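You operate a simulated robot arm through the tools that you are given. There is no shell and no other tool. Be economical: measure what you need, move in short steps, check, and stop when the job is done.

The job below is to be done with a simulated robot arm. You get a single attempt, and the scene is never put back.

Task
Rewind the red ribbon on the turntable, peg the reel and clip it.

Only the result counts: the job must be done as asked and must still hold three seconds after the hand-in. Knocking over, shifting, dropping, spilling or breaking anything else fails it.

Robot
A 7-joint arm with a two-finger gripper, on a carriage that runs on a rail from [-19, 722] to [44, -1657] (x, y) and turns from -3.648 to 2.147 rad about z. Base frame: it is fixed where the carriage stands at the start and does not move with it; the origin is on the floor, on the carriage's upright axis, x ahead of it, y to its left, z up. Readings come in mm, rad, newtons and seconds.
Its first joint turns from -2.601 to 2.601 rad. Places, roughly: peg of the wooden turntable [500, -1200, 800]; red knob [500, -1300, 800]; ribbon clip [750, -1500, 750]; second peg of the ribbon stand [800, -1200, 800]; third peg of the ribbon stand [800, -1300, 800]. Payload 2.45 kg.
Tool frame: the origin (TCP) lies between the finger pads and is the grasp point; the fingertips stand 26 mm ahead of it; z points along the fingers, y is the line along which they close. The gripper opens to 96 mm. The gripper's body begins 69 mm behind the TCP.
Orientation is that of the tool frame in the base frame, as a unit quaternion [x, y, z, w]. With the fingers straight down and closing along the base's y, the tool's x points along the base's -x, its y along +y and its z along -z.

Tools
- The arm moves only by the tool jog_arm. Its argument "plan" is a list of rows, each an object (a shift or turn left out is 0, a gripper value left out holds the last) with "offset": the shift along the tool's x, y, z in mm, a list of three; "dr": the turn, a rotation vector about the tool's x, y, z in rad, a list of three; "gripper": the finger opening in mm, from 0 to 96. In form: [{"offset": [dx, dy, dz], "dr": [ax, ay, az], "gripper": gripper}, ...]. A call has 1 to 10 rows; each row is the pose to reach, as a shift and turn from the pose commanded when the call began, along the tool's axes at that moment. A row lasts 0.2 s, in which the tool goes at most 50 mm and 0.15 rad; a call with a longer step from one row to the next is refused whole, and so is a gripper value outside its range. A pose out of reach is approached as far as the arm can. The call stops where the force on the tool passes 40 N (or 10 N more than at its start, if that is more) or the arm is blocked; 0.2 s more then pass. Each finger halts on what it meets, pressing with about 25 N; the grip force reading is that of the motor and also rises with nothing between the fingers. The clock runs only during rows and for 0.2 s after the last one: add rows that repeat a pose to give the fingers time. It gives the time, the measured TCP pose, the force on the tool (base axes), the opening and the grip force at its end, in the units of the frame above (readings bear some noise), with the torque about the TCP (base axes, N m) and any sound that the robot's microphone picked up.
- Cameras (640 x 400 px; columns grow to the right, rows downward): "scene" is now at [-10.5, 96.9, 1574.5]; the picture's right is [-0.90, -0.44, 0.00], its down [-0.30, 0.60, -0.74] and it looks along [0.33, -0.67, -0.67] (base axes); focal length 290 px, centre (320, 200). "wrist" rides on the gripper at [82, 3, -98] in the tool frame; the picture's right is [-0.04, 1.00, 0.00], its down [-0.73, -0.03, -0.68] and it looks along [-0.68, -0.03, 0.73] (tool axes); focal length 256 px, centre (320, 200). There is no depth. A picture from a camera that has moved, and an enlarged one, comes with that camera's place and axes in the base frame and with its lens.
- camera(camera): a new picture of that camera. It takes no simulated time.
- raise_lower(by): slides the trunk up (or, below 0, down) by that many mm; the arm and the scene camera ride with it, the base frame stays. It gives what a move gives, with no picture.
- steer(legs): drives the robot by 1 to 6 legs, each [ahead, left, turn to the left] in mm, mm and rad, along the robot's own axes; the way and the turn of a leg run together, so that a leg with both is an arc; at most 1500 mm and 3.142 rad a leg. The arm and the cameras ride along, it lands a little off, and it stops where it bumps. It keeps to its track: a leg is cut to what the track allows. It gives what a move gives.
- head_to(pan, tilt): turns the head with the scene camera to pan (to the left, within 2.705 rad either way) and tilt (down, from -0.506 to 1.204), counted from straight ahead of the robot. It gives what a move gives.
- inspect(camera, box): a new picture of the part [left, top, right, bottom] of that camera's present view, enlarged. It takes no simulated time.
- hand_in(): hands the job in; it is judged then, once.

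Go step by step. Nothing tells you exact positions but the pictures and the camera data: compare them with the known pose of the tool, close in by small moves and look again before you grip or let go. The budget is 120 turns and 98 pictures, counting those below and the enlarged ones. Unless the task says otherwise, let go and move clear before handing in, and close with one line.

The tools are called after "Emit:" by a JSON object that holds its "op" and its "data". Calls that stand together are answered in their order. jog_arm: Moves the arm, as the interface text tells. Its arguments: {"type":"object","properties":{"plan":{"type":"array"}},"required":["plan"]} The other tools are called the same way: raise_lower (by) slides the trunk up or down; steer (legs) drives the base; head_to (pan, tilt) turns the head that bears the scene camera; camera (camera) takes a picture; inspect (camera, box) takes an enlarged picture of a part of a camera's view; hand_in () hands the job in.

At the start:

```text
t: 0.0
ee_pos: [254.9, -689.5, 1032.1]
tool_rot: [0.0, 1.0, 0.0, 0.0]
ft_force: [0.9, -0.8, -0.7]
wrist_torque: [0.02, 0.02, 0.0]
grip_width: 96.2
finger_force: 0.1
trunk travel left (down, up): [-575.0, 135.0]
robot x, y, heading: [4.4, 1.6, 0.001]
head pan, tilt: [-1.11, 0.731]
```

scene: 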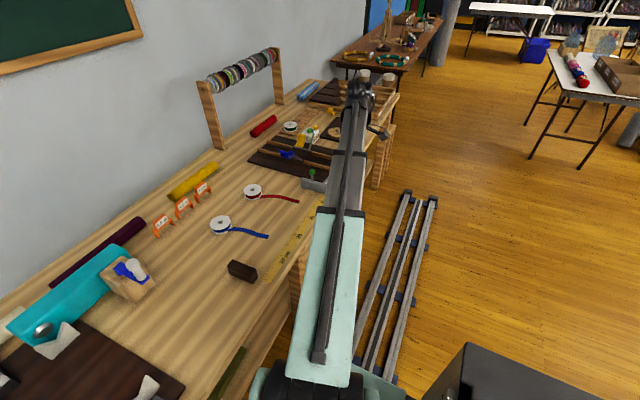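
wrist: 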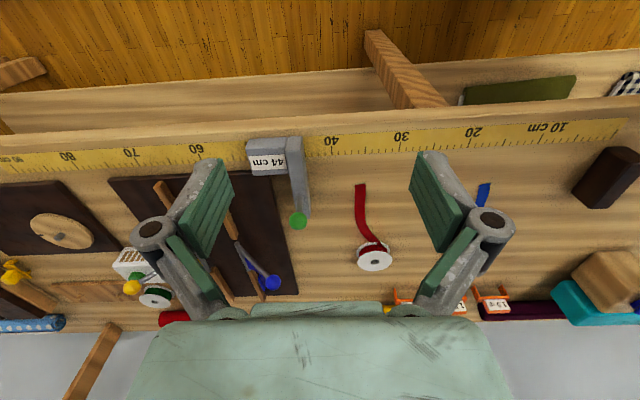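

I see a long bench with two ribbon reels (red and blue), a turntable further along, and a stand with pegs. I'll look closer at them before driving along.

Emit:
{"op": "inspect", "data": {"camera": "scene", "box": [230, 70, 410, 210]}}

Emit:
{"op": "inspect", "data": {"camera": "wrist", "box": [0, 120, 420, 380]}}

```text
2.86 times, centred on (320, 140) of scene
camera zoom: at [-10.5, 96.9, 1574.5], right [-0.9, -0.44, 0.0], down [-0.3, 0.6, -0.74], along [0.33, -0.67, -0.67], focal length 830 px, centre (320, 371)
```

zoom: 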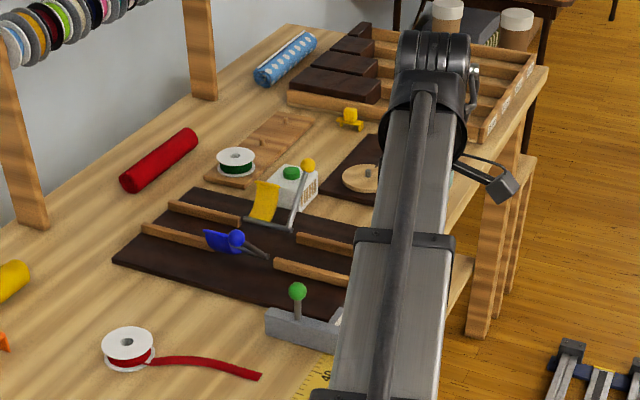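

```text
1.52 times, centred on (210, 250) of wrist
camera zoom: at [173.5, -687.4, 1129.0], right [0.04, 1.0, 0.0], down [0.73, -0.03, 0.68], along [0.68, -0.03, -0.73], focal length 390 px, centre (488, 124)
```

zoom: 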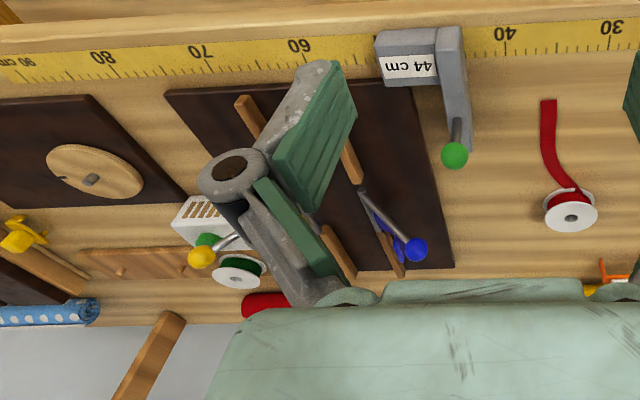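

The red reel is near (687, -580), the turntable near (580, -1266) and the yellow clip near (736, -1518). I drive along the rail with the arm off the bench to see the turntable and stand.

Emit:
{"op": "steer", "data": {"legs": [[0, -620, 0]]}}

Emit:
{"op": "head_to", "data": {"pan": -0.75, "tilt": 0.75}}

Emit:
{"op": "camera", "data": {"camera": "wrist"}}

Emit:
{"op": "camera", "data": {"camera": "scene"}}

```text
t: 3.5
ee_pos: [272.4, -1313.3, 1031.7]
tool_rot: [-0.001, 1.0, 0.0, 0.0]
ft_force: [0.5, -1.5, 0.1]
wrist_torque: [0.0, -0.01, 0.0]
grip_width: 96.0
finger_force: 0.1
trunk travel left (down, up): [-575.0, 135.0]
robot x, y, heading: [17.5, -624.4, 0.003]
head pan, tilt: [-1.11, 0.731]
```

```text
t: 4.3
ee_pos: [272.8, -1312.3, 1030.9]
tool_rot: [-0.001, 1.0, -0.001, 0.0]
ft_force: [-0.4, 0.2, 0.4]
wrist_torque: [-0.03, 0.01, -0.03]
grip_width: 96.1
finger_force: 0.1
trunk travel left (down, up): [-575.0, 135.0]
robot x, y, heading: [18.0, -626.5, -0.005]
head pan, tilt: [-0.75, 0.75]
```

```text
93 pictures are left
camera wrist: at [191.1, -1310.6, 1129.0], right [0.04, 1.0, 0.0], down [0.73, -0.03, 0.68], along [0.68, -0.03, -0.73], focal length 256 px, centre (320, 200)
```

wrist: 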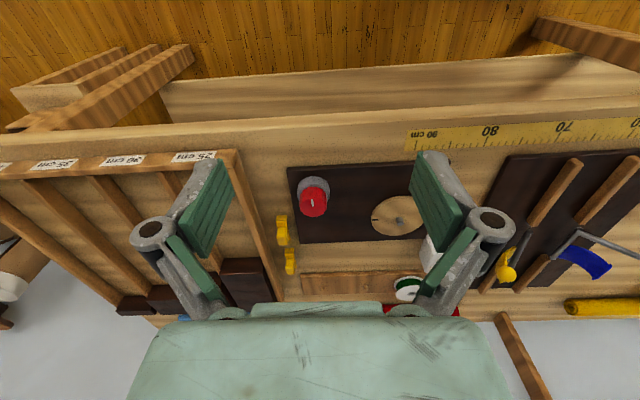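

```text
92 pictures are left
camera scene: at [29.3, -508.0, 1572.8], right [-0.68, -0.73, 0.0], down [-0.5, 0.46, -0.73], along [0.54, -0.5, -0.68], focal length 290 px, centre (320, 200)
```

scene: 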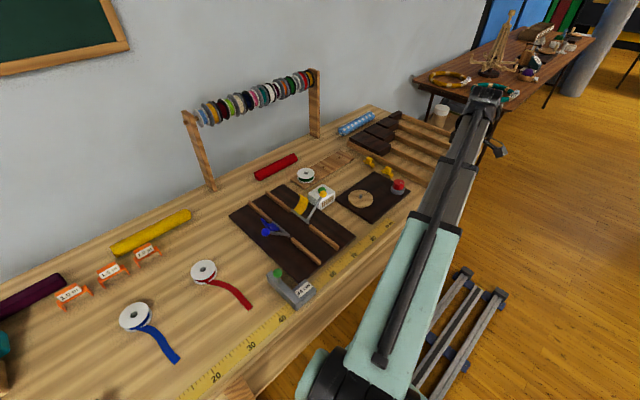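

Emit:
{"op": "inspect", "data": {"camera": "wrist", "box": [260, 150, 460, 310]}}

Emit:
{"op": "inspect", "data": {"camera": "scene", "box": [280, 130, 440, 230]}}

Emit:
{"op": "inspect", "data": {"camera": "scene", "box": [160, 240, 320, 340]}}

```text
2.50 times, centred on (360, 230) of wrist
camera zoom: at [191.1, -1310.6, 1129.0], right [0.04, 1.0, 0.0], down [0.73, -0.03, 0.68], along [0.68, -0.03, -0.73], focal length 640 px, centre (220, 125)
```

zoom: 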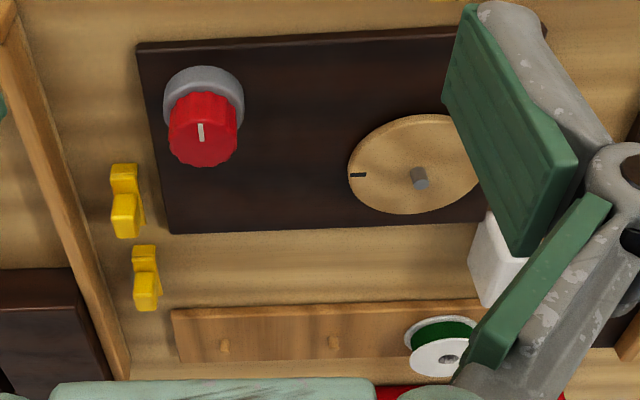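

```text
4.00 times, centred on (360, 180) of scene
camera zoom: at [29.3, -508.0, 1572.8], right [-0.68, -0.73, 0.0], down [-0.5, 0.46, -0.73], along [0.54, -0.5, -0.68], focal length 1162 px, centre (160, 280)
```

zoom: 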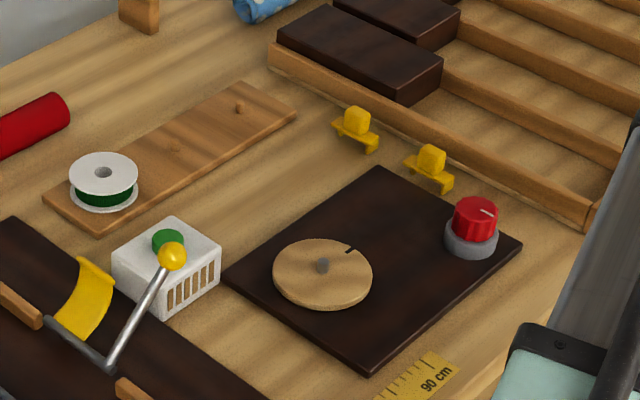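

```text
4.00 times, centred on (240, 290) of scene
camera zoom: at [29.3, -508.0, 1572.8], right [-0.68, -0.73, 0.0], down [-0.5, 0.46, -0.73], along [0.54, -0.5, -0.68], focal length 1162 px, centre (640, -160)
```

zoom: 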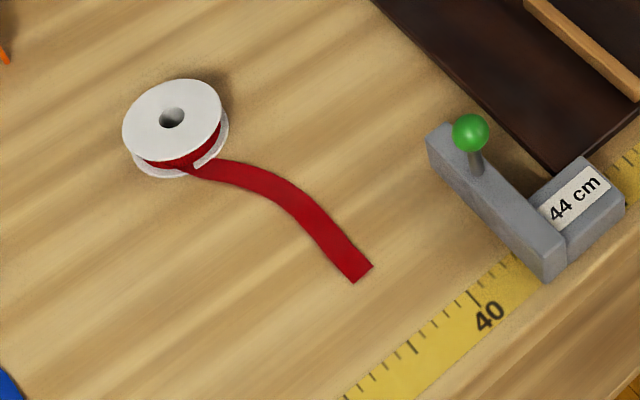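

The turntable has a red dial knob, and there are two yellow clips; the reel's top is at about (633, -591, 829). I drive back so the arm can go above the red reel.

Emit:
{"op": "steer", "data": {"legs": [[0, 350, 0]]}}

Emit:
{"op": "jog_arm", "data": {"plan": [{"offset": [-31, 33, 0]}, {"offset": [-62, 66, 0]}, {"offset": [-93, 99, 0]}, {"offset": [-124, 132, 0]}, {"offset": [-155, 165, 0]}, {"offset": [-186, 198, 0]}, {"offset": [-217, 231, 0]}, {"offset": [-248, 264, 0]}, {"offset": [-279, 297, 0]}, {"offset": [-310, 330, 0]}]}}

Emit:
{"op": "camera", "data": {"camera": "wrist"}}

```text
t: 6.6
ee_pos: [264.5, -968.8, 1030.7]
tool_rot: [-0.002, 1.0, 0.0, 0.0]
ft_force: [-0.5, 0.2, 0.7]
wrist_torque: [-0.05, -0.02, 0.03]
grip_width: 96.4
finger_force: 0.0
trunk travel left (down, up): [-575.0, 135.0]
robot x, y, heading: [7.3, -279.7, -0.001]
head pan, tilt: [-0.75, 0.75]
```

```text
t: 8.8
ee_pos: [576.7, -637.8, 1032.9]
tool_rot: [-0.001, 1.0, 0.0, 0.0]
ft_force: [-0.6, 0.0, 0.2]
wrist_torque: [0.02, -0.04, 0.02]
grip_width: 95.9
finger_force: 0.1
trunk travel left (down, up): [-575.0, 135.0]
robot x, y, heading: [7.5, -276.4, 0.002]
head pan, tilt: [-0.75, 0.75]
```

```text
88 pictures are left
camera wrist: at [493.6, -635.6, 1129.4], right [0.04, 1.0, 0.0], down [0.73, -0.03, 0.68], along [0.68, -0.03, -0.73], focal length 256 px, centre (320, 200)
```

wrist: 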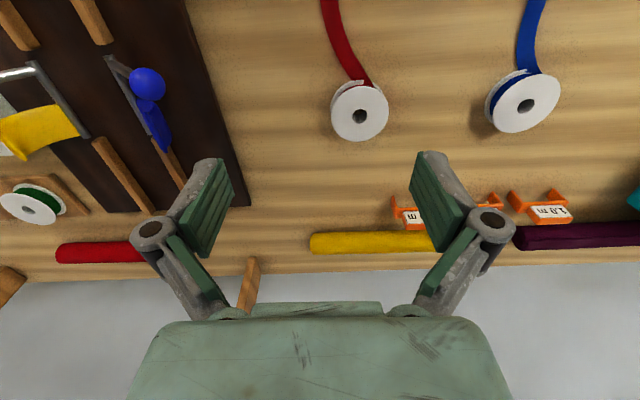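

The reel sits where I computed, about (635, -592). I enlarge it to see how the tail leaves it.

Emit:
{"op": "inspect", "data": {"camera": "wrist", "box": [300, 0, 420, 150]}}

```text
2.67 times, centred on (360, 75) of wrist
camera zoom: at [493.6, -635.6, 1129.4], right [0.04, 1.0, 0.0], down [0.73, -0.03, 0.68], along [0.68, -0.03, -0.73], focal length 683 px, centre (213, 533)
```

zoom: 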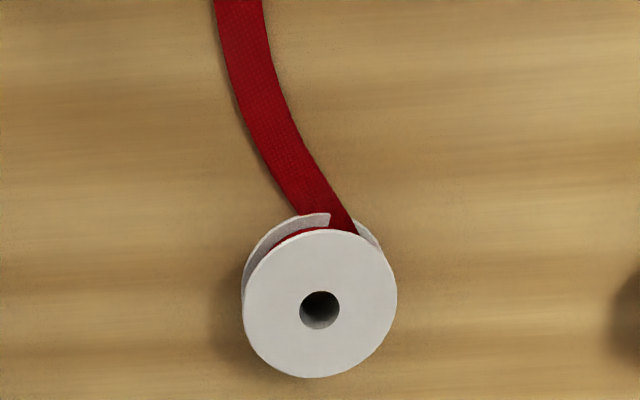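

The tail leaves so that the reel winds up when turned clockwise seen from above. I move over the reel and descend partway.

Emit:
{"op": "jog_arm", "data": {"plan": [{"offset": [-20, 16, 40]}, {"offset": [-40, 32, 80]}, {"offset": [-58, 45, 120]}, {"offset": [-58, 45, 145]}, {"offset": [-58, 45, 165]}]}}

Emit:
{"op": "camera", "data": {"camera": "wrist"}}

```text
t: 10.0
ee_pos: [630.2, -592.2, 869.0]
tool_rot: [-0.001, 1.0, 0.0, 0.0]
ft_force: [0.6, -0.2, 0.5]
wrist_torque: [0.02, 0.01, 0.03]
grip_width: 96.2
finger_force: 0.0
trunk travel left (down, up): [-575.0, 135.0]
robot x, y, heading: [4.7, -278.1, 0.005]
head pan, tilt: [-0.75, 0.75]
```

```text
86 pictures are left
camera wrist: at [548.9, -590.9, 966.0], right [0.04, 1.0, 0.0], down [0.73, -0.03, 0.68], along [0.68, -0.03, -0.73], focal length 256 px, centre (320, 200)
```

wrist: 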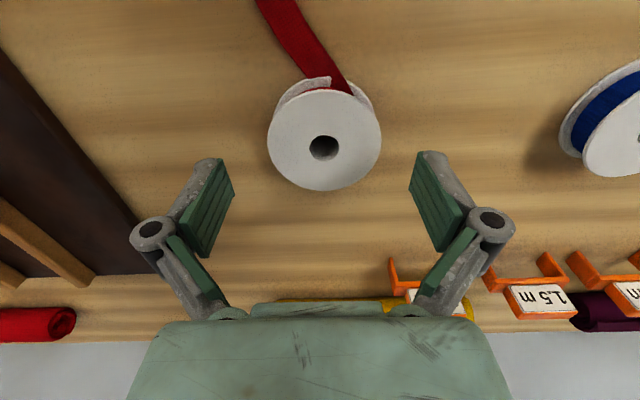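

The fingers straddle the reel; centre about (632, -592). I lower in small steps and check.

Emit:
{"op": "jog_arm", "data": {"plan": [{"offset": [-2, 0, 10]}, {"offset": [-2, 0, 20]}, {"offset": [-2, 0, 29]}]}}

Emit:
{"op": "camera", "data": {"camera": "wrist"}}

Emit:
{"op": "head_to", "data": {"pan": -0.4, "tilt": 0.8}}

Emit:
{"op": "camera", "data": {"camera": "scene"}}

```text
t: 10.8
ee_pos: [633.4, -592.3, 838.8]
tool_rot: [-0.001, 1.0, 0.001, 0.0]
ft_force: [0.4, -0.4, 0.1]
wrist_torque: [0.02, -0.04, 0.0]
grip_width: 95.9
finger_force: 0.1
trunk travel left (down, up): [-575.0, 135.0]
robot x, y, heading: [7.1, -279.9, -0.004]
head pan, tilt: [-0.75, 0.75]
```

```text
85 pictures are left
camera wrist: at [552.0, -589.9, 936.2], right [0.04, 1.0, 0.0], down [0.73, -0.03, 0.68], along [0.68, -0.03, -0.73], focal length 256 px, centre (320, 200)
```

wrist: 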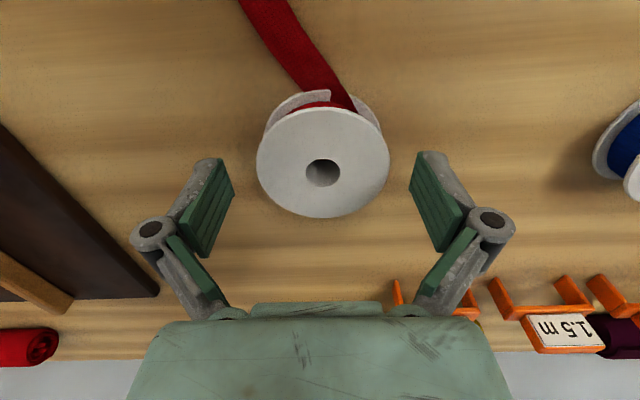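

```text
t: 11.6
ee_pos: [634.1, -592.5, 839.7]
tool_rot: [-0.002, 1.0, 0.0, 0.0]
ft_force: [0.2, 0.3, 0.2]
wrist_torque: [0.01, -0.01, 0.0]
grip_width: 95.8
finger_force: 0.1
trunk travel left (down, up): [-575.0, 135.0]
robot x, y, heading: [5.1, -282.0, 0.005]
head pan, tilt: [-0.4, 0.799]
```

```text
84 pictures are left
camera scene: at [33.7, -138.7, 1568.8], right [-0.39, -0.92, 0.0], down [-0.66, 0.28, -0.7], along [0.64, -0.27, -0.72], focal length 290 px, centre (320, 200)
```

scene: 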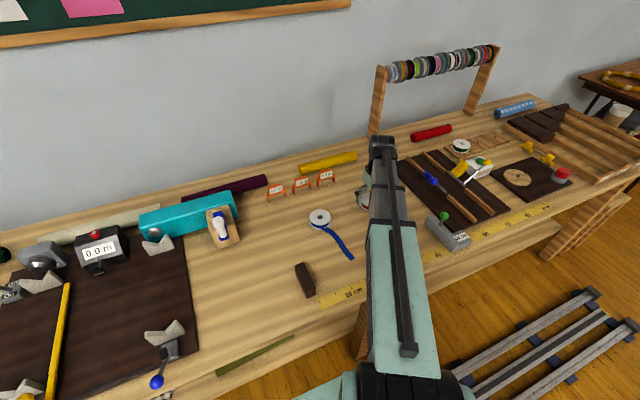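

The reel is centred between the fingers, top at about 830. I lower a bit more and close gently around the flanges.

Emit:
{"op": "jog_arm", "data": {"plan": [{"offset": [0, 0, 3]}, {"offset": [0, 0, 6]}, {"offset": [0, 0, 9]}, {"offset": [0, 0, 9]}]}}

Emit:
{"op": "inspect", "data": {"camera": "wrist", "box": [180, 60, 460, 260]}}

```text
t: 12.6
ee_pos: [633.1, -592.5, 829.4]
tool_rot: [-0.002, 1.0, 0.0, 0.001]
ft_force: [0.4, 0.2, -0.4]
wrist_torque: [0.03, -0.01, 0.01]
grip_width: 96.0
finger_force: 0.1
trunk travel left (down, up): [-575.0, 135.0]
robot x, y, heading: [7.5, -279.0, 0.003]
head pan, tilt: [-0.4, 0.799]
```

```text
2.00 times, centred on (320, 160) of wrist
camera zoom: at [551.8, -590.2, 926.5], right [0.04, 1.0, 0.0], down [0.73, -0.03, 0.68], along [0.68, -0.03, -0.73], focal length 512 px, centre (320, 280)
```

zoom: 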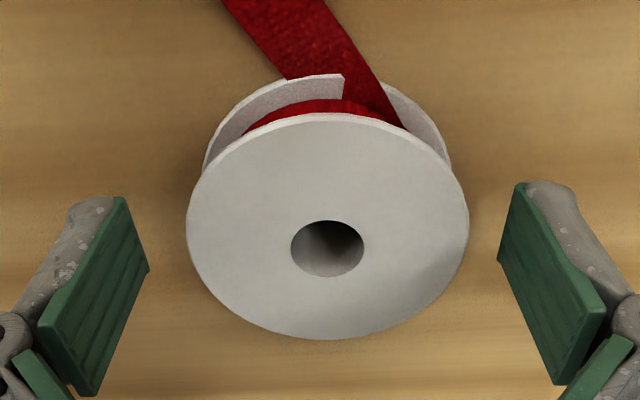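

Well centred; I close the fingers on the reel.

Emit:
{"op": "jog_arm", "data": {"plan": [{"gripper": 80}, {"gripper": 60}, {"gripper": 60}, {"gripper": 60}]}}

Emit:
{"op": "camera", "data": {"camera": "wrist"}}

```text
t: 13.6
ee_pos: [633.9, -593.1, 828.8]
tool_rot: [-0.001, 1.0, 0.0, 0.001]
ft_force: [-0.2, 0.0, 4.4]
wrist_torque: [0.08, 0.07, -0.02]
grip_width: 70.8
finger_force: 25.4
trunk travel left (down, up): [-575.0, 135.0]
robot x, y, heading: [11.3, -278.5, 0.008]
head pan, tilt: [-0.4, 0.799]
```

```text
82 pictures are left
camera wrist: at [551.6, -590.1, 926.9], right [0.04, 1.0, 0.0], down [0.73, -0.03, 0.68], along [0.68, -0.03, -0.73], focal length 256 px, centre (320, 200)
```

wrist: 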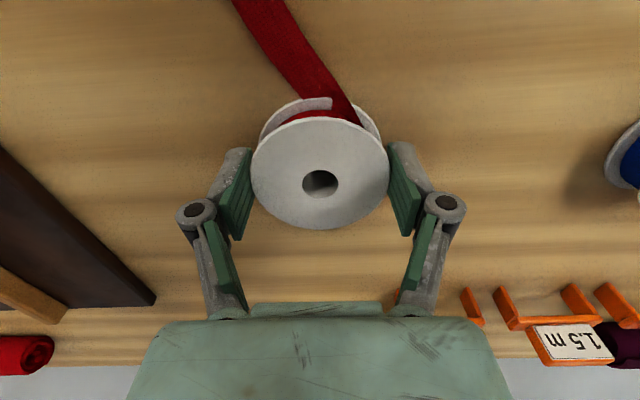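

Held at 71 mm. I lift it straight up.

Emit:
{"op": "jog_arm", "data": {"plan": [{"offset": [0, 0, -15]}, {"offset": [0, 0, -40]}, {"offset": [0, 0, -75]}, {"offset": [0, 0, -115]}, {"offset": [0, 0, -160]}, {"offset": [0, 0, -200]}]}}

Emit:
{"op": "camera", "data": {"camera": "wrist"}}

```text
t: 15.0
ee_pos: [634.8, -591.4, 1027.7]
tool_rot: [-0.002, 1.0, 0.0, 0.0]
ft_force: [-0.1, 0.7, -0.3]
wrist_torque: [0.01, -0.04, 0.02]
grip_width: 60.0
finger_force: 0.0
trunk travel left (down, up): [-575.0, 135.0]
robot x, y, heading: [6.6, -281.3, 0.001]
head pan, tilt: [-0.4, 0.799]
```

```text
81 pictures are left
camera wrist: at [553.2, -589.0, 1125.6], right [0.04, 1.0, 0.0], down [0.73, -0.03, 0.68], along [0.68, -0.03, -0.73], focal length 256 px, centre (320, 200)
```

wrist: 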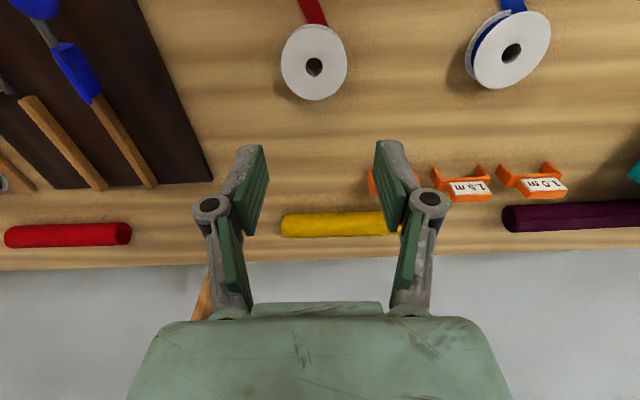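

The reel slipped out as I lifted and is still standing flat in its place. I'll look at it closely, then regrip lower and lift more gently.

Emit:
{"op": "jog_arm", "data": {"plan": [{"offset": [0, 0, 40], "gripper": 96}, {"offset": [0, 0, 80], "gripper": 96}, {"offset": [0, 0, 120], "gripper": 96}, {"offset": [0, 0, 150], "gripper": 96}]}}

Emit:
{"op": "inspect", "data": {"camera": "wrist", "box": [160, 0, 480, 240]}}

```text
t: 16.0
ee_pos: [634.1, -594.5, 878.0]
tool_rot: [-0.002, 1.0, -0.001, 0.0]
ft_force: [-1.1, -0.2, -0.1]
wrist_torque: [0.02, 0.02, 0.03]
grip_width: 95.9
finger_force: 0.1
trunk travel left (down, up): [-575.0, 135.0]
robot x, y, heading: [10.9, -276.8, 0.005]
head pan, tilt: [-0.4, 0.799]
```

```text
1.67 times, centred on (320, 120) of wrist
camera zoom: at [550.9, -591.7, 976.2], right [0.04, 1.0, 0.0], down [0.73, -0.03, 0.68], along [0.68, -0.03, -0.73], focal length 427 px, centre (320, 333)
```

zoom: 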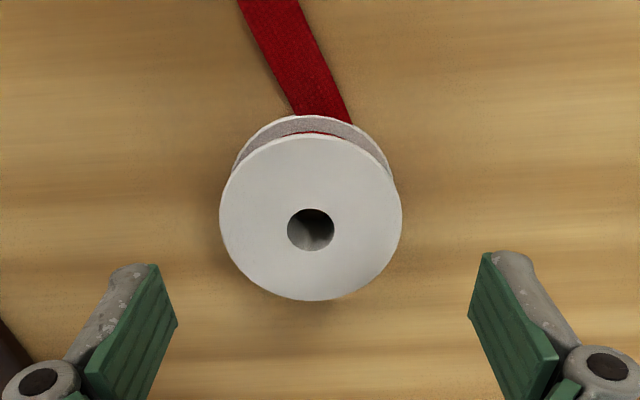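

The reel moved about 6 mm toward -y, still flat. I centre on (634, -599), go down and feel for the table.

Emit:
{"op": "jog_arm", "data": {"plan": [{"offset": [0, -4.5, 20]}, {"offset": [0, -4.5, 40]}, {"offset": [0, -4.5, 49]}, {"offset": [0, -4.5, 51]}, {"offset": [0, -4.5, 53]}, {"offset": [0, -4.5, 55]}, {"offset": [0, -4.5, 57]}]}}

Emit:
{"op": "inspect", "data": {"camera": "wrist", "box": [160, 60, 480, 260]}}

```text
t: 17.6
ee_pos: [635.1, -597.6, 821.3]
tool_rot: [-0.001, 1.0, 0.0, 0.0]
ft_force: [0.2, 0.0, -0.4]
wrist_torque: [-0.02, -0.04, -0.01]
grip_width: 96.0
finger_force: 0.1
trunk travel left (down, up): [-575.0, 135.0]
robot x, y, heading: [6.9, -279.7, 0.005]
head pan, tilt: [-0.4, 0.799]
```

```text
2.00 times, centred on (320, 160) of wrist
camera zoom: at [552.3, -595.5, 919.0], right [0.04, 1.0, 0.0], down [0.73, -0.03, 0.68], along [0.68, -0.03, -0.73], focal length 512 px, centre (320, 280)
```

zoom: 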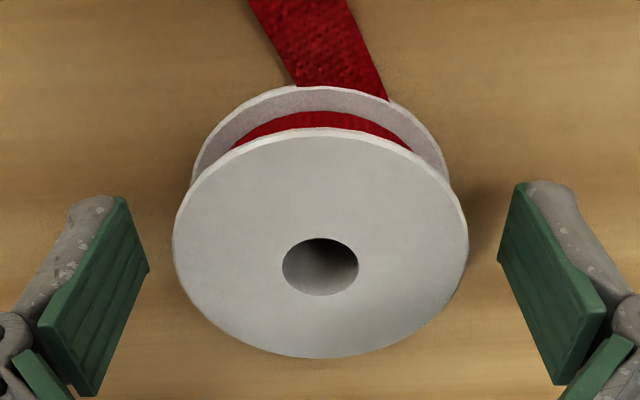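

No contact yet with the tips at z≈795. I continue down in small steps.

Emit:
{"op": "jog_arm", "data": {"plan": [{"offset": [0, 0, 2]}, {"offset": [0, 0, 4]}, {"offset": [0, 0, 6]}, {"offset": [0, 0, 8]}, {"offset": [0, 0, 10]}, {"offset": [0, 0, 12]}]}}

```text
t: 19.0
ee_pos: [634.4, -595.9, 810.0]
tool_rot: [-0.001, 1.0, 0.0, 0.0]
ft_force: [0.6, -1.5, 4.9]
wrist_torque: [0.11, -0.01, 0.01]
grip_width: 96.3
finger_force: 0.0
trunk travel left (down, up): [-575.0, 135.0]
robot x, y, heading: [5.5, -280.4, 0.007]
head pan, tilt: [-0.4, 0.799]
```

The table is at about z 785, so the first grip was too high. I raise 2 mm and close on the reel.

Emit:
{"op": "jog_arm", "data": {"plan": [{"offset": [0, -1, -2]}, {"offset": [0, -1, -2], "gripper": 75}, {"offset": [0, -1, -2], "gripper": 60}, {"offset": [0, -1, -2], "gripper": 60}, {"offset": [0, -1, -2], "gripper": 60}]}}

Emit:
{"op": "camera", "data": {"camera": "wrist"}}

```text
t: 19.7
ee_pos: [632.9, -595.1, 820.6]
tool_rot: [-0.001, 1.0, 0.0, 0.004]
ft_force: [0.0, 3.7, 46.6]
wrist_torque: [0.36, 0.51, -0.03]
grip_width: 70.1
finger_force: 44.9
trunk travel left (down, up): [-575.0, 135.0]
robot x, y, heading: [4.8, -280.0, 0.006]
head pan, tilt: [-0.4, 0.799]
stopped in row 3: the force on the tool passed its limit at 56 N (the readings are from after the stop); the commanded pose is now the measured one
```

```text
78 pictures are left
camera wrist: at [551.0, -592.9, 916.8], right [0.04, 1.0, 0.0], down [0.73, -0.03, 0.68], along [0.68, -0.03, -0.73], focal length 256 px, centre (320, 200)
```

wrist: 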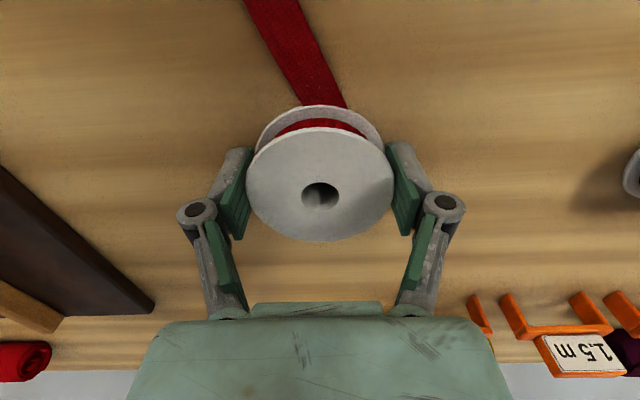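

Closing swings the fingertips lower, so they pressed on the table. I relieve it slowly by lifting 2 mm per row with the grip held, and see whether the reel comes along.

Emit:
{"op": "jog_arm", "data": {"plan": [{"offset": [0, 0, -2], "gripper": 55}, {"offset": [0, 0, -4], "gripper": 50}, {"offset": [0, 0, -6], "gripper": 50}, {"offset": [0, 0, -8]}, {"offset": [0, 0, -10]}, {"offset": [0, 0, -12]}, {"offset": [0, 0, -14]}, {"offset": [0, 0, -16]}, {"offset": [0, 0, -18]}, {"offset": [0, 0, -20]}]}}

Emit:
{"op": "camera", "data": {"camera": "wrist"}}

```text
t: 21.9
ee_pos: [634.5, -596.9, 834.8]
tool_rot: [-0.002, 1.0, 0.001, 0.001]
ft_force: [0.1, -0.8, -1.0]
wrist_torque: [-0.01, -0.01, -0.03]
grip_width: 70.5
finger_force: 25.0
trunk travel left (down, up): [-575.0, 135.0]
robot x, y, heading: [6.9, -279.5, 0.009]
head pan, tilt: [-0.4, 0.799]
```

```text
77 pictures are left
camera wrist: at [552.9, -595.1, 931.9], right [0.04, 1.0, 0.0], down [0.73, -0.03, 0.68], along [0.68, -0.02, -0.73], focal length 256 px, centre (320, 200)
```

wrist: 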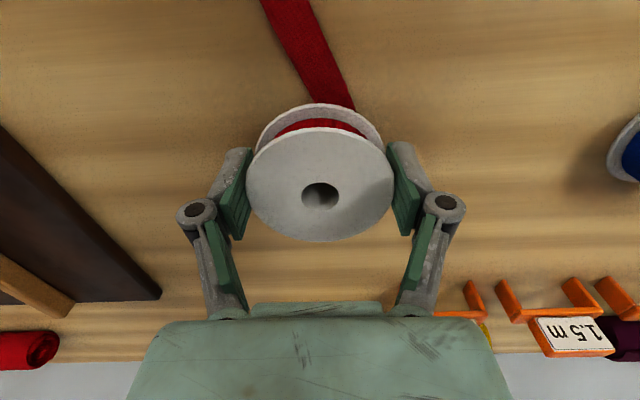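

The reel rises with the gripper this time. I keep lifting smoothly.

Emit:
{"op": "jog_arm", "data": {"plan": [{"offset": [0, 0, -4]}, {"offset": [0, 0, -10]}, {"offset": [0, 0, -18]}, {"offset": [0, 0, -28]}, {"offset": [0, 0, -38]}, {"offset": [0, 0, -48]}, {"offset": [0, 0, -58]}, {"offset": [0, 0, -68]}, {"offset": [0, 0, -78]}, {"offset": [0, 0, -84]}]}}

Emit:
{"op": "camera", "data": {"camera": "wrist"}}

```text
t: 24.1
ee_pos: [635.2, -597.6, 918.8]
tool_rot: [-0.001, 1.0, 0.001, 0.002]
ft_force: [0.5, -0.6, 0.1]
wrist_torque: [-0.01, 0.02, 0.0]
grip_width: 70.3
finger_force: 25.2
trunk travel left (down, up): [-575.0, 135.0]
robot x, y, heading: [7.2, -280.0, 0.006]
head pan, tilt: [-0.4, 0.799]
```

```text
76 pictures are left
camera wrist: at [552.8, -595.5, 1015.6], right [0.04, 1.0, 0.0], down [0.73, -0.03, 0.68], along [0.68, -0.02, -0.73], focal length 256 px, centre (320, 200)
```

wrist: 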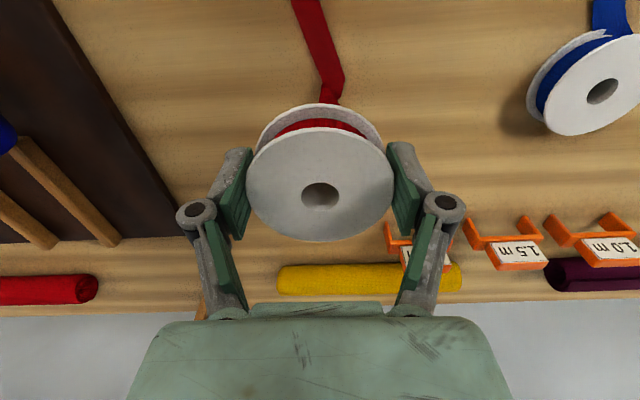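

Secure. I lift higher so the trailing tail clears the levers.

Emit:
{"op": "jog_arm", "data": {"plan": [{"offset": [0, 0, -10]}, {"offset": [0, 0, -30]}, {"offset": [0, 0, -50]}, {"offset": [0, 0, -70]}, {"offset": [0, 0, -90]}, {"offset": [0, 0, -110]}, {"offset": [0, 0, -130]}, {"offset": [0, 0, -150]}, {"offset": [0, 0, -165]}, {"offset": [0, 0, -170]}]}}

Emit:
{"op": "camera", "data": {"camera": "scene"}}

```text
t: 26.3
ee_pos: [636.7, -596.5, 1088.6]
tool_rot: [-0.002, 1.0, 0.001, 0.002]
ft_force: [0.3, -0.1, -0.4]
wrist_torque: [0.02, -0.02, 0.01]
grip_width: 70.3
finger_force: 24.6
trunk travel left (down, up): [-575.0, 135.0]
robot x, y, heading: [7.4, -277.0, 0.002]
head pan, tilt: [-0.4, 0.799]
```

```text
75 pictures are left
camera scene: at [33.7, -138.6, 1568.8], right [-0.39, -0.92, 0.0], down [-0.66, 0.28, -0.7], along [0.64, -0.27, -0.72], focal length 290 px, centre (320, 200)
```

scene: 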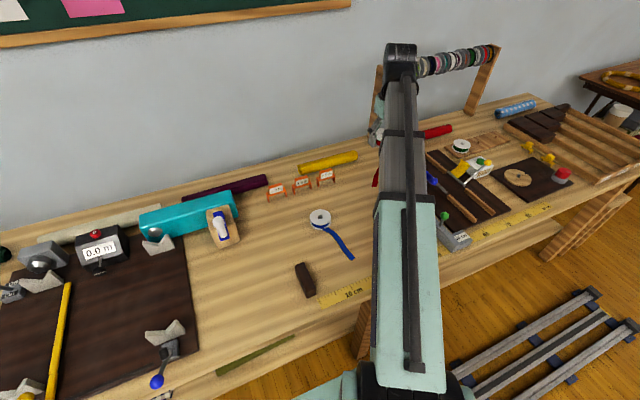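

Clear. I drive along the rail until the reel is beside the turntable.

Emit:
{"op": "steer", "data": {"legs": [[0, -590, 0]]}}

Emit:
{"op": "camera", "data": {"camera": "wrist"}}

```text
t: 29.6
ee_pos: [651.4, -1173.2, 1089.6]
tool_rot: [-0.005, 1.0, 0.001, 0.001]
ft_force: [0.0, 0.4, -0.4]
wrist_torque: [0.01, 0.01, -0.01]
grip_width: 70.2
finger_force: 24.8
trunk travel left (down, up): [-575.0, 135.0]
robot x, y, heading: [22.7, -860.2, 0.007]
head pan, tilt: [-0.4, 0.799]
```

```text
74 pictures are left
camera wrist: at [570.0, -1171.8, 1186.3], right [0.03, 1.0, 0.0], down [0.73, -0.02, 0.68], along [0.68, -0.02, -0.73], focal length 256 px, centre (320, 200)
```

wrist: 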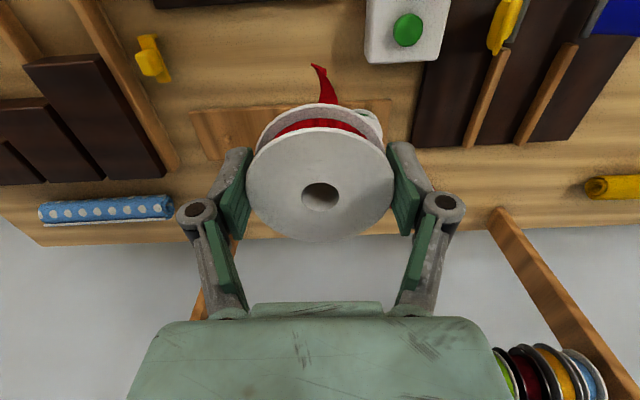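

I pull the arm back and sideways so the held reel doesn't hide the turntable.

Emit:
{"op": "jog_arm", "data": {"plan": [{"offset": [20, -10, 0]}, {"offset": [50, -25, 0]}, {"offset": [80, -45, 0]}, {"offset": [110, -65, 0]}, {"offset": [140, -85, 0]}, {"offset": [160, -105, 0]}, {"offset": [170, -115, 0]}, {"offset": [170, -115, 0]}]}}

Emit:
{"op": "camera", "data": {"camera": "wrist"}}

Emit:
{"op": "head_to", "data": {"pan": -0.2, "tilt": 0.9}}

Emit:
{"op": "camera", "data": {"camera": "scene"}}

```text
t: 31.4
ee_pos: [483.9, -1290.1, 1089.5]
tool_rot: [-0.005, 1.0, 0.001, 0.002]
ft_force: [0.2, 0.2, -0.2]
wrist_torque: [-0.05, 0.04, 0.01]
grip_width: 69.9
finger_force: 24.5
trunk travel left (down, up): [-575.0, 135.0]
robot x, y, heading: [23.6, -857.5, 0.007]
head pan, tilt: [-0.4, 0.799]
```

```text
73 pictures are left
camera wrist: at [401.3, -1288.3, 1186.0], right [0.03, 1.0, 0.0], down [0.73, -0.02, 0.68], along [0.68, -0.02, -0.73], focal length 256 px, centre (320, 200)
```

wrist: 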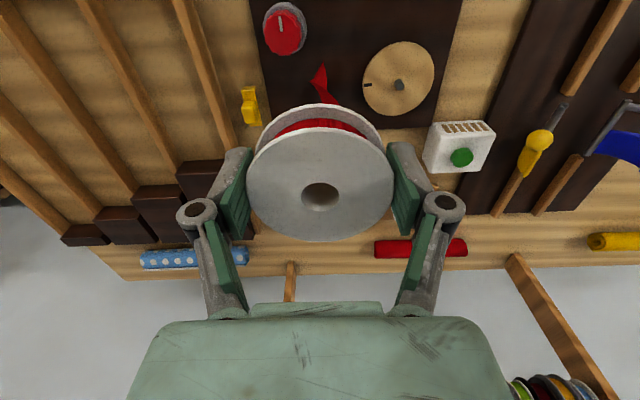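

```text
t: 32.1
ee_pos: [483.3, -1289.9, 1088.8]
tool_rot: [-0.004, 1.0, 0.001, 0.001]
ft_force: [0.2, 0.4, 0.1]
wrist_torque: [-0.02, -0.02, 0.01]
grip_width: 70.5
finger_force: 25.2
trunk travel left (down, up): [-575.0, 135.0]
robot x, y, heading: [23.7, -859.0, 0.01]
head pan, tilt: [-0.201, 0.901]
```

```text
72 pictures are left
camera scene: at [47.8, -701.9, 1560.9], right [-0.19, -0.98, 0.0], down [-0.77, 0.15, -0.62], along [0.61, -0.12, -0.78], focal length 290 px, centre (320, 200)
```

scene: 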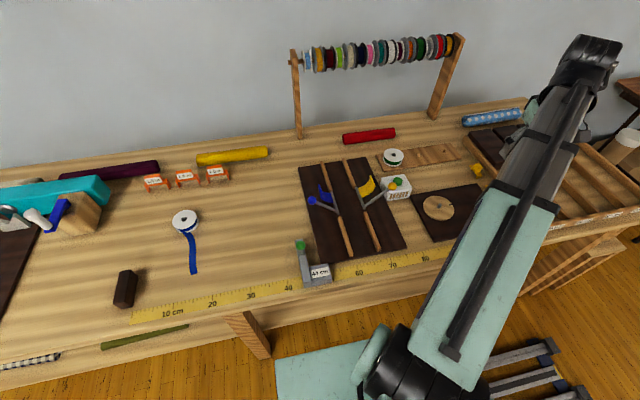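

Emit:
{"op": "inspect", "data": {"camera": "scene", "box": [360, 140, 500, 250]}}

Emit:
{"op": "inspect", "data": {"camera": "wrist", "box": [240, 0, 480, 150]}}

```text
3.64 times, centred on (430, 195) of scene
camera zoom: at [47.8, -701.9, 1560.9], right [-0.19, -0.98, 0.0], down [-0.77, 0.15, -0.62], along [0.61, -0.12, -0.78], focal length 1056 px, centre (-80, 218)
```

zoom: 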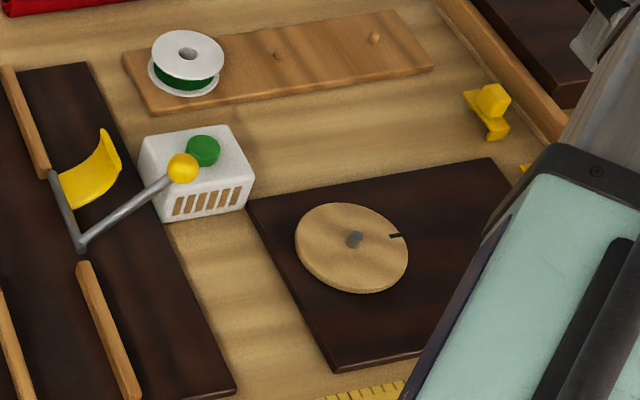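

```text
2.67 times, centred on (360, 75) of wrist
camera zoom: at [401.5, -1288.0, 1186.0], right [0.03, 1.0, 0.0], down [0.73, -0.02, 0.68], along [0.68, -0.02, -0.73], focal length 683 px, centre (213, 533)
```

zoom: 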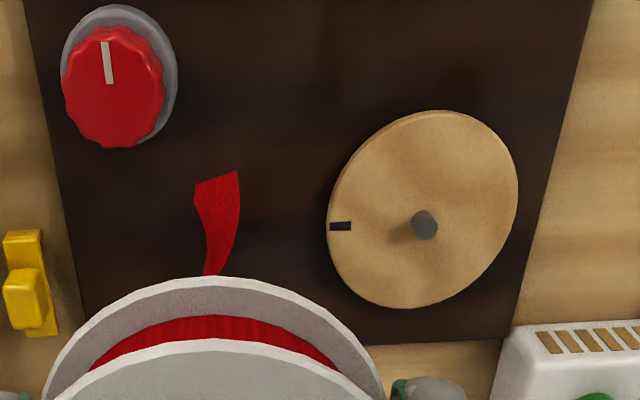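

Triangulating puts the turntable peg at about (525, -1183), top near z 822; the reel's bottom is about 16 mm below the TCP. I move above it, staying clear, and check.

Emit:
{"op": "jog_arm", "data": {"plan": [{"offset": [-8, 20, 0]}, {"offset": [-20, 55, 0]}, {"offset": [-34, 90, 0]}, {"offset": [-41, 107, 0]}, {"offset": [-41, 107, 40]}, {"offset": [-41, 107, 80]}, {"offset": [-41, 107, 120]}, {"offset": [-41, 107, 160]}, {"offset": [-41, 107, 195]}, {"offset": [-41, 107, 215]}]}}

Emit:
{"op": "inspect", "data": {"camera": "scene", "box": [360, 140, 500, 250]}}

Emit:
{"op": "camera", "data": {"camera": "wrist"}}

```text
t: 34.3
ee_pos: [523.6, -1181.2, 875.0]
tool_rot: [-0.005, 1.0, 0.0, 0.003]
ft_force: [-0.1, 1.2, -0.6]
wrist_torque: [-0.01, -0.01, 0.02]
grip_width: 70.1
finger_force: 25.2
trunk travel left (down, up): [-575.0, 135.0]
robot x, y, heading: [24.3, -859.7, 0.008]
head pan, tilt: [-0.201, 0.901]
```

```text
3.64 times, centred on (430, 195) of scene
camera zoom: at [47.8, -701.9, 1560.9], right [-0.19, -0.98, 0.0], down [-0.77, 0.15, -0.62], along [0.61, -0.12, -0.78], focal length 1056 px, centre (-80, 218)
```

zoom: 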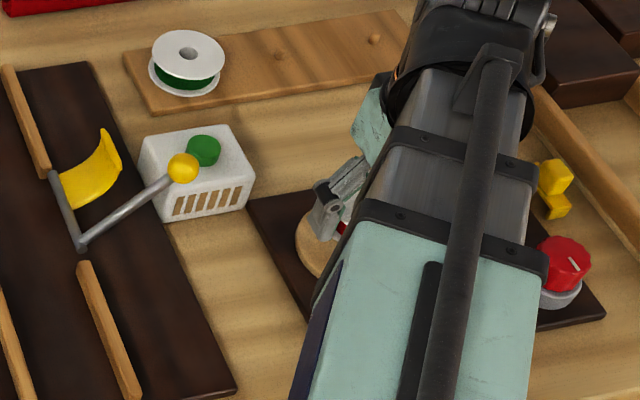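

```text
68 pictures are left
camera wrist: at [441.6, -1179.5, 972.5], right [0.03, 1.0, 0.0], down [0.73, -0.02, 0.68], along [0.68, -0.02, -0.73], focal length 256 px, centre (320, 200)
```

wrist: 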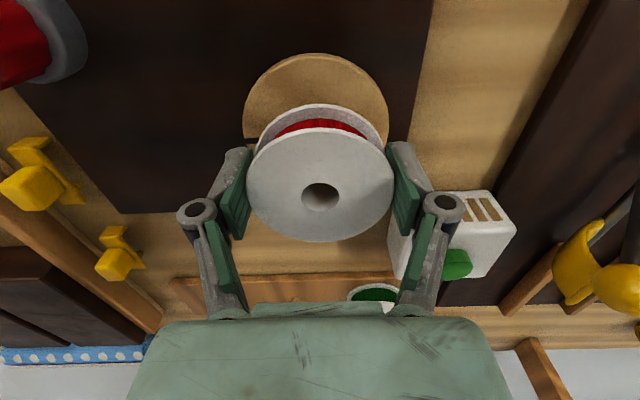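

The disc shows around the reel, nearly concentric. I shift slightly to (527, -1183.5) and descend to just above the peg.

Emit:
{"op": "jog_arm", "data": {"plan": [{"offset": [-3, -2, 5]}, {"offset": [-3, -2, 15]}, {"offset": [-3, -2, 25]}, {"offset": [-3, -2, 32]}, {"offset": [-3, -2, 34]}, {"offset": [-3, -2, 36]}, {"offset": [-3, -2, 38]}]}}

Emit:
{"op": "camera", "data": {"camera": "wrist"}}

```text
t: 35.7
ee_pos: [526.6, -1184.8, 842.3]
tool_rot: [-0.005, 1.0, 0.0, 0.004]
ft_force: [-0.7, 1.2, 26.8]
wrist_torque: [0.49, 0.35, 0.0]
grip_width: 70.1
finger_force: 25.2
trunk travel left (down, up): [-575.0, 135.0]
robot x, y, heading: [22.7, -856.8, 0.006]
head pan, tilt: [-0.201, 0.901]
stopped in row 7: the force on the tool passed its limit at 45 N (the readings are from after the stop); the commanded pose is now the measured one
```

```text
67 pictures are left
camera wrist: at [444.6, -1182.5, 938.8], right [0.03, 1.0, 0.0], down [0.73, -0.02, 0.68], along [0.68, -0.02, -0.73], focal length 256 px, centre (320, 200)
```

wrist: 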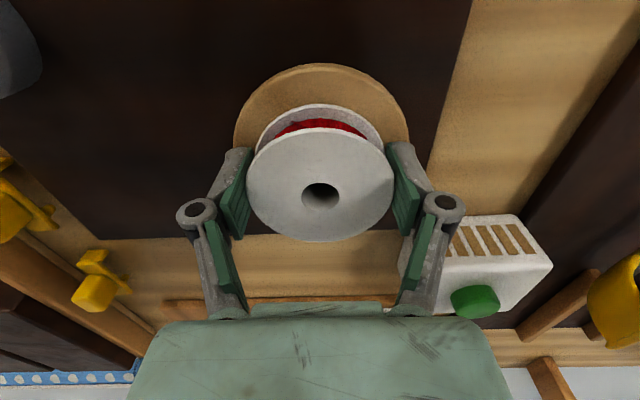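

Contact at TCP z≈842. I look closely to see whether the fingertips rest on the disc or the reel sits on the peg's tip.

Emit:
{"op": "inspect", "data": {"camera": "wrist", "box": [220, 50, 420, 250]}}

Emit:
{"op": "inspect", "data": {"camera": "scene", "box": [400, 160, 480, 230]}}

```text
2.00 times, centred on (320, 150) of wrist
camera zoom: at [444.6, -1182.5, 938.8], right [0.03, 1.0, 0.0], down [0.73, -0.02, 0.68], along [0.68, -0.02, -0.73], focal length 512 px, centre (320, 300)
```

zoom: 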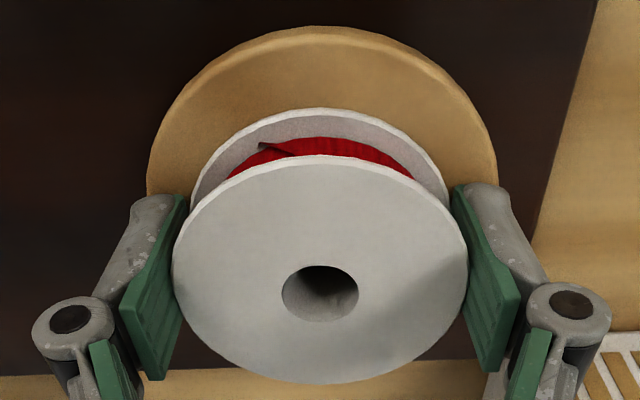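

```text
5.71 times, centred on (440, 195) of scene
camera zoom: at [45.9, -700.7, 1561.0], right [-0.19, -0.98, 0.0], down [-0.77, 0.15, -0.62], along [0.61, -0.12, -0.78], focal length 1660 px, centre (-366, 229)
```

zoom: 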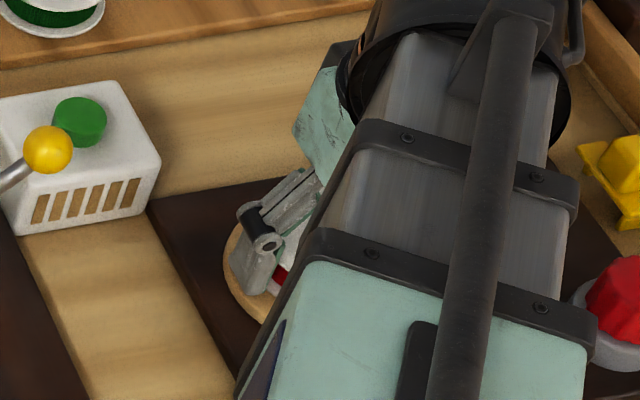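

The reel looks concentric with the disc (centre about (527, -1183.5)) and the fingertips seem to be on the disc. I ease up 2 mm and open slowly so that the reel settles on the peg.

Emit:
{"op": "jog_arm", "data": {"plan": [{"offset": [0, 0, -1.5]}, {"offset": [0, 0, -1.5], "gripper": 72}, {"offset": [0, 0, -1.5], "gripper": 76}, {"offset": [0, 0, -1.5], "gripper": 80}, {"offset": [0, 0, -1.5], "gripper": 80}]}}

Emit:
{"op": "inspect", "data": {"camera": "wrist", "box": [220, 50, 420, 250]}}

```text
t: 36.9
ee_pos: [528.2, -1185.8, 842.1]
tool_rot: [-0.004, 1.0, 0.0, 0.004]
ft_force: [-0.3, 0.3, -0.2]
wrist_torque: [0.01, 0.02, -0.01]
grip_width: 79.8
finger_force: 0.0
trunk travel left (down, up): [-575.0, 135.0]
robot x, y, heading: [22.3, -857.5, 0.01]
head pan, tilt: [-0.201, 0.901]
```

```text
2.00 times, centred on (320, 150) of wrist
camera zoom: at [446.1, -1183.4, 938.7], right [0.03, 1.0, 0.0], down [0.73, -0.02, 0.68], along [0.68, -0.02, -0.73], focal length 512 px, centre (320, 300)
```

zoom: 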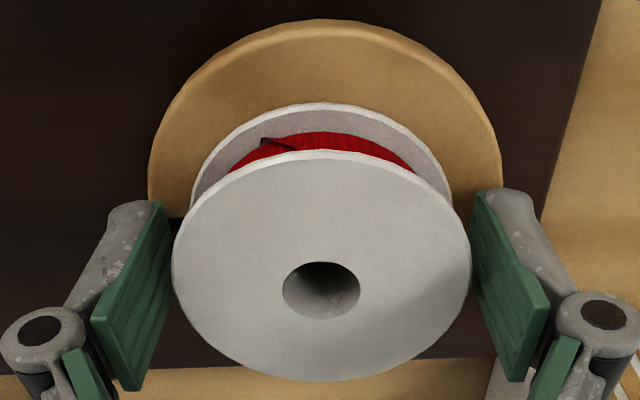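

The reel stays level and didn't drop. I open fully, rise, and look from above to see how it sits.

Emit:
{"op": "jog_arm", "data": {"plan": [{"offset": [0, 0, -2], "gripper": 88}, {"offset": [0, 0, -6], "gripper": 96}, {"offset": [0, 0, -30], "gripper": 96}, {"offset": [0, 0, -65]}, {"offset": [40, 0, -90]}, {"offset": [80, 0, -90]}]}}

Emit:
{"op": "inspect", "data": {"camera": "wrist", "box": [200, 50, 440, 200]}}

Emit:
{"op": "inspect", "data": {"camera": "scene", "box": [380, 160, 500, 250]}}

```text
t: 38.3
ee_pos: [450.8, -1186.4, 929.5]
tool_rot: [-0.004, 1.0, -0.001, 0.003]
ft_force: [-0.1, 0.0, 0.0]
wrist_torque: [-0.02, -0.01, 0.0]
grip_width: 95.9
finger_force: 0.1
trunk travel left (down, up): [-575.0, 135.0]
robot x, y, heading: [25.2, -859.1, 0.01]
head pan, tilt: [-0.201, 0.901]
```

```text
2.67 times, centred on (320, 125) of wrist
camera zoom: at [367.3, -1184.9, 1026.7], right [0.03, 1.0, 0.0], down [0.73, -0.02, 0.68], along [0.68, -0.02, -0.73], focal length 683 px, centre (320, 400)
```

zoom: 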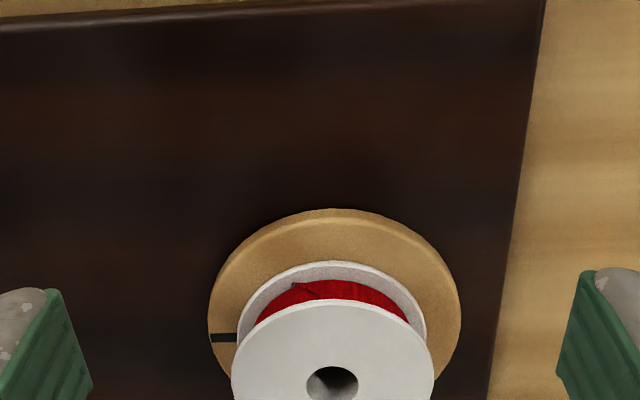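

```text
4.44 times, centred on (440, 205) of scene
camera zoom: at [47.8, -701.8, 1560.9], right [-0.19, -0.98, 0.0], down [-0.77, 0.15, -0.62], along [0.61, -0.12, -0.78], focal length 1291 px, centre (-213, 178)
```

zoom: 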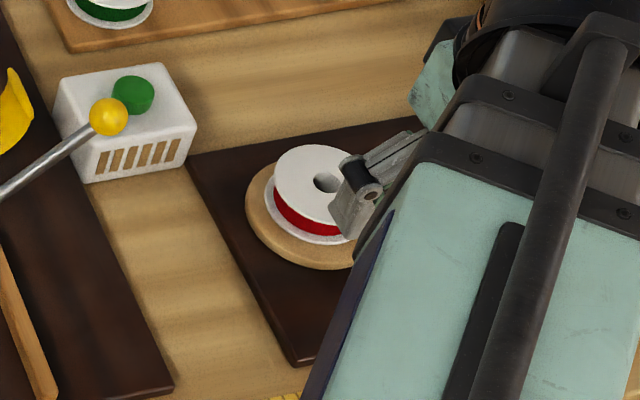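

The reel lies level but I can't tell yet whether it is down on the disc. I swing the arm aside to get an open view.

Emit:
{"op": "jog_arm", "data": {"plan": [{"offset": [0, -30, -30]}, {"offset": [0, -70, -60]}, {"offset": [0, -110, -60]}, {"offset": [0, -150, -60]}, {"offset": [0, -190, -60]}, {"offset": [0, -200, -60]}]}}

Emit:
{"op": "inspect", "data": {"camera": "scene", "box": [400, 170, 490, 240]}}

Emit:
{"op": "inspect", "data": {"camera": "wrist", "box": [240, 0, 640, 220]}}

```text
t: 39.7
ee_pos: [450.6, -1386.8, 990.1]
tool_rot: [-0.004, 1.0, 0.0, 0.004]
ft_force: [-0.2, 0.5, 0.6]
wrist_torque: [0.03, -0.01, 0.04]
grip_width: 96.0
finger_force: 0.1
trunk travel left (down, up): [-575.0, 135.0]
robot x, y, heading: [22.8, -857.5, 0.01]
head pan, tilt: [-0.201, 0.901]
```

```text
5.71 times, centred on (445, 205) of scene
camera zoom: at [47.8, -702.1, 1560.9], right [-0.19, -0.98, 0.0], down [-0.77, 0.15, -0.62], along [0.61, -0.12, -0.78], focal length 1660 px, centre (-394, 171)
```

zoom: 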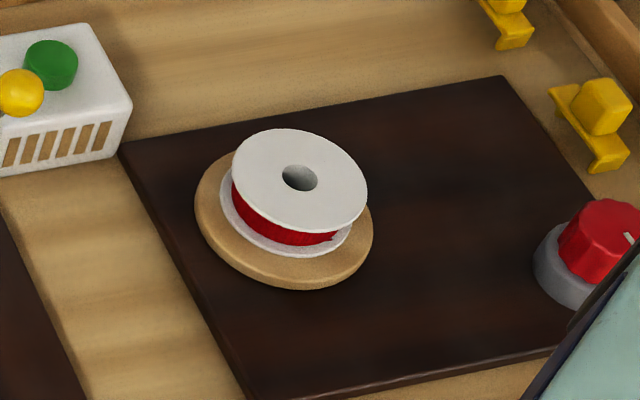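

```text
1.60 times, centred on (440, 110) of wrist
camera zoom: at [367.5, -1385.2, 1086.8], right [0.03, 1.0, 0.0], down [0.73, -0.02, 0.68], along [0.68, -0.02, -0.73], focal length 410 px, centre (128, 344)
```

zoom: 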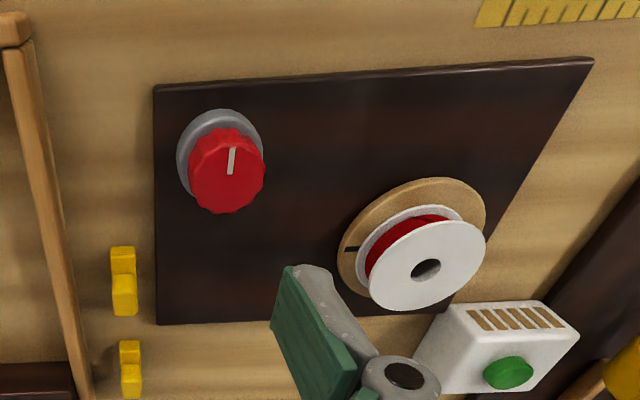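

Emit:
{"op": "inspect", "data": {"camera": "scene", "box": [426, 185, 466, 225]}}

Emit:
{"op": "inspect", "data": {"camera": "wrist", "box": [440, 100, 560, 200]}}

```text
10.00 times, centred on (446, 205) of scene
camera zoom: at [47.8, -702.1, 1560.9], right [-0.19, -0.98, 0.0], down [-0.77, 0.15, -0.62], along [0.61, -0.12, -0.78], focal length 2904 px, centre (-940, 150)
```

zoom: 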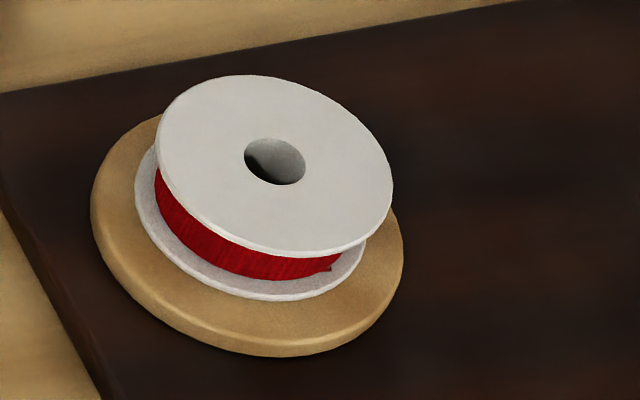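

```text
4.00 times, centred on (500, 150) of wrist
camera zoom: at [367.5, -1385.2, 1086.8], right [0.03, 1.0, 0.0], down [0.73, -0.02, 0.68], along [0.68, -0.02, -0.73], focal length 1024 px, centre (-400, 400)
```

zoom: 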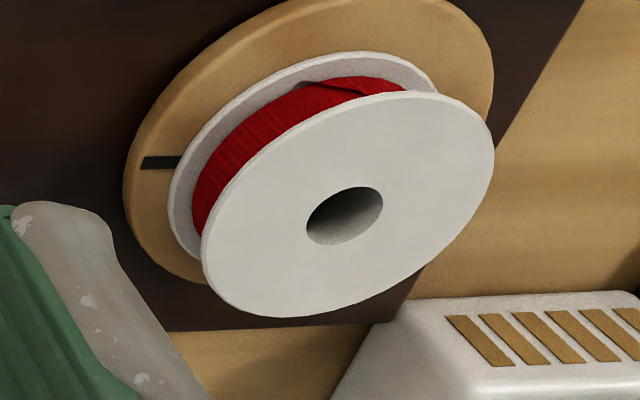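

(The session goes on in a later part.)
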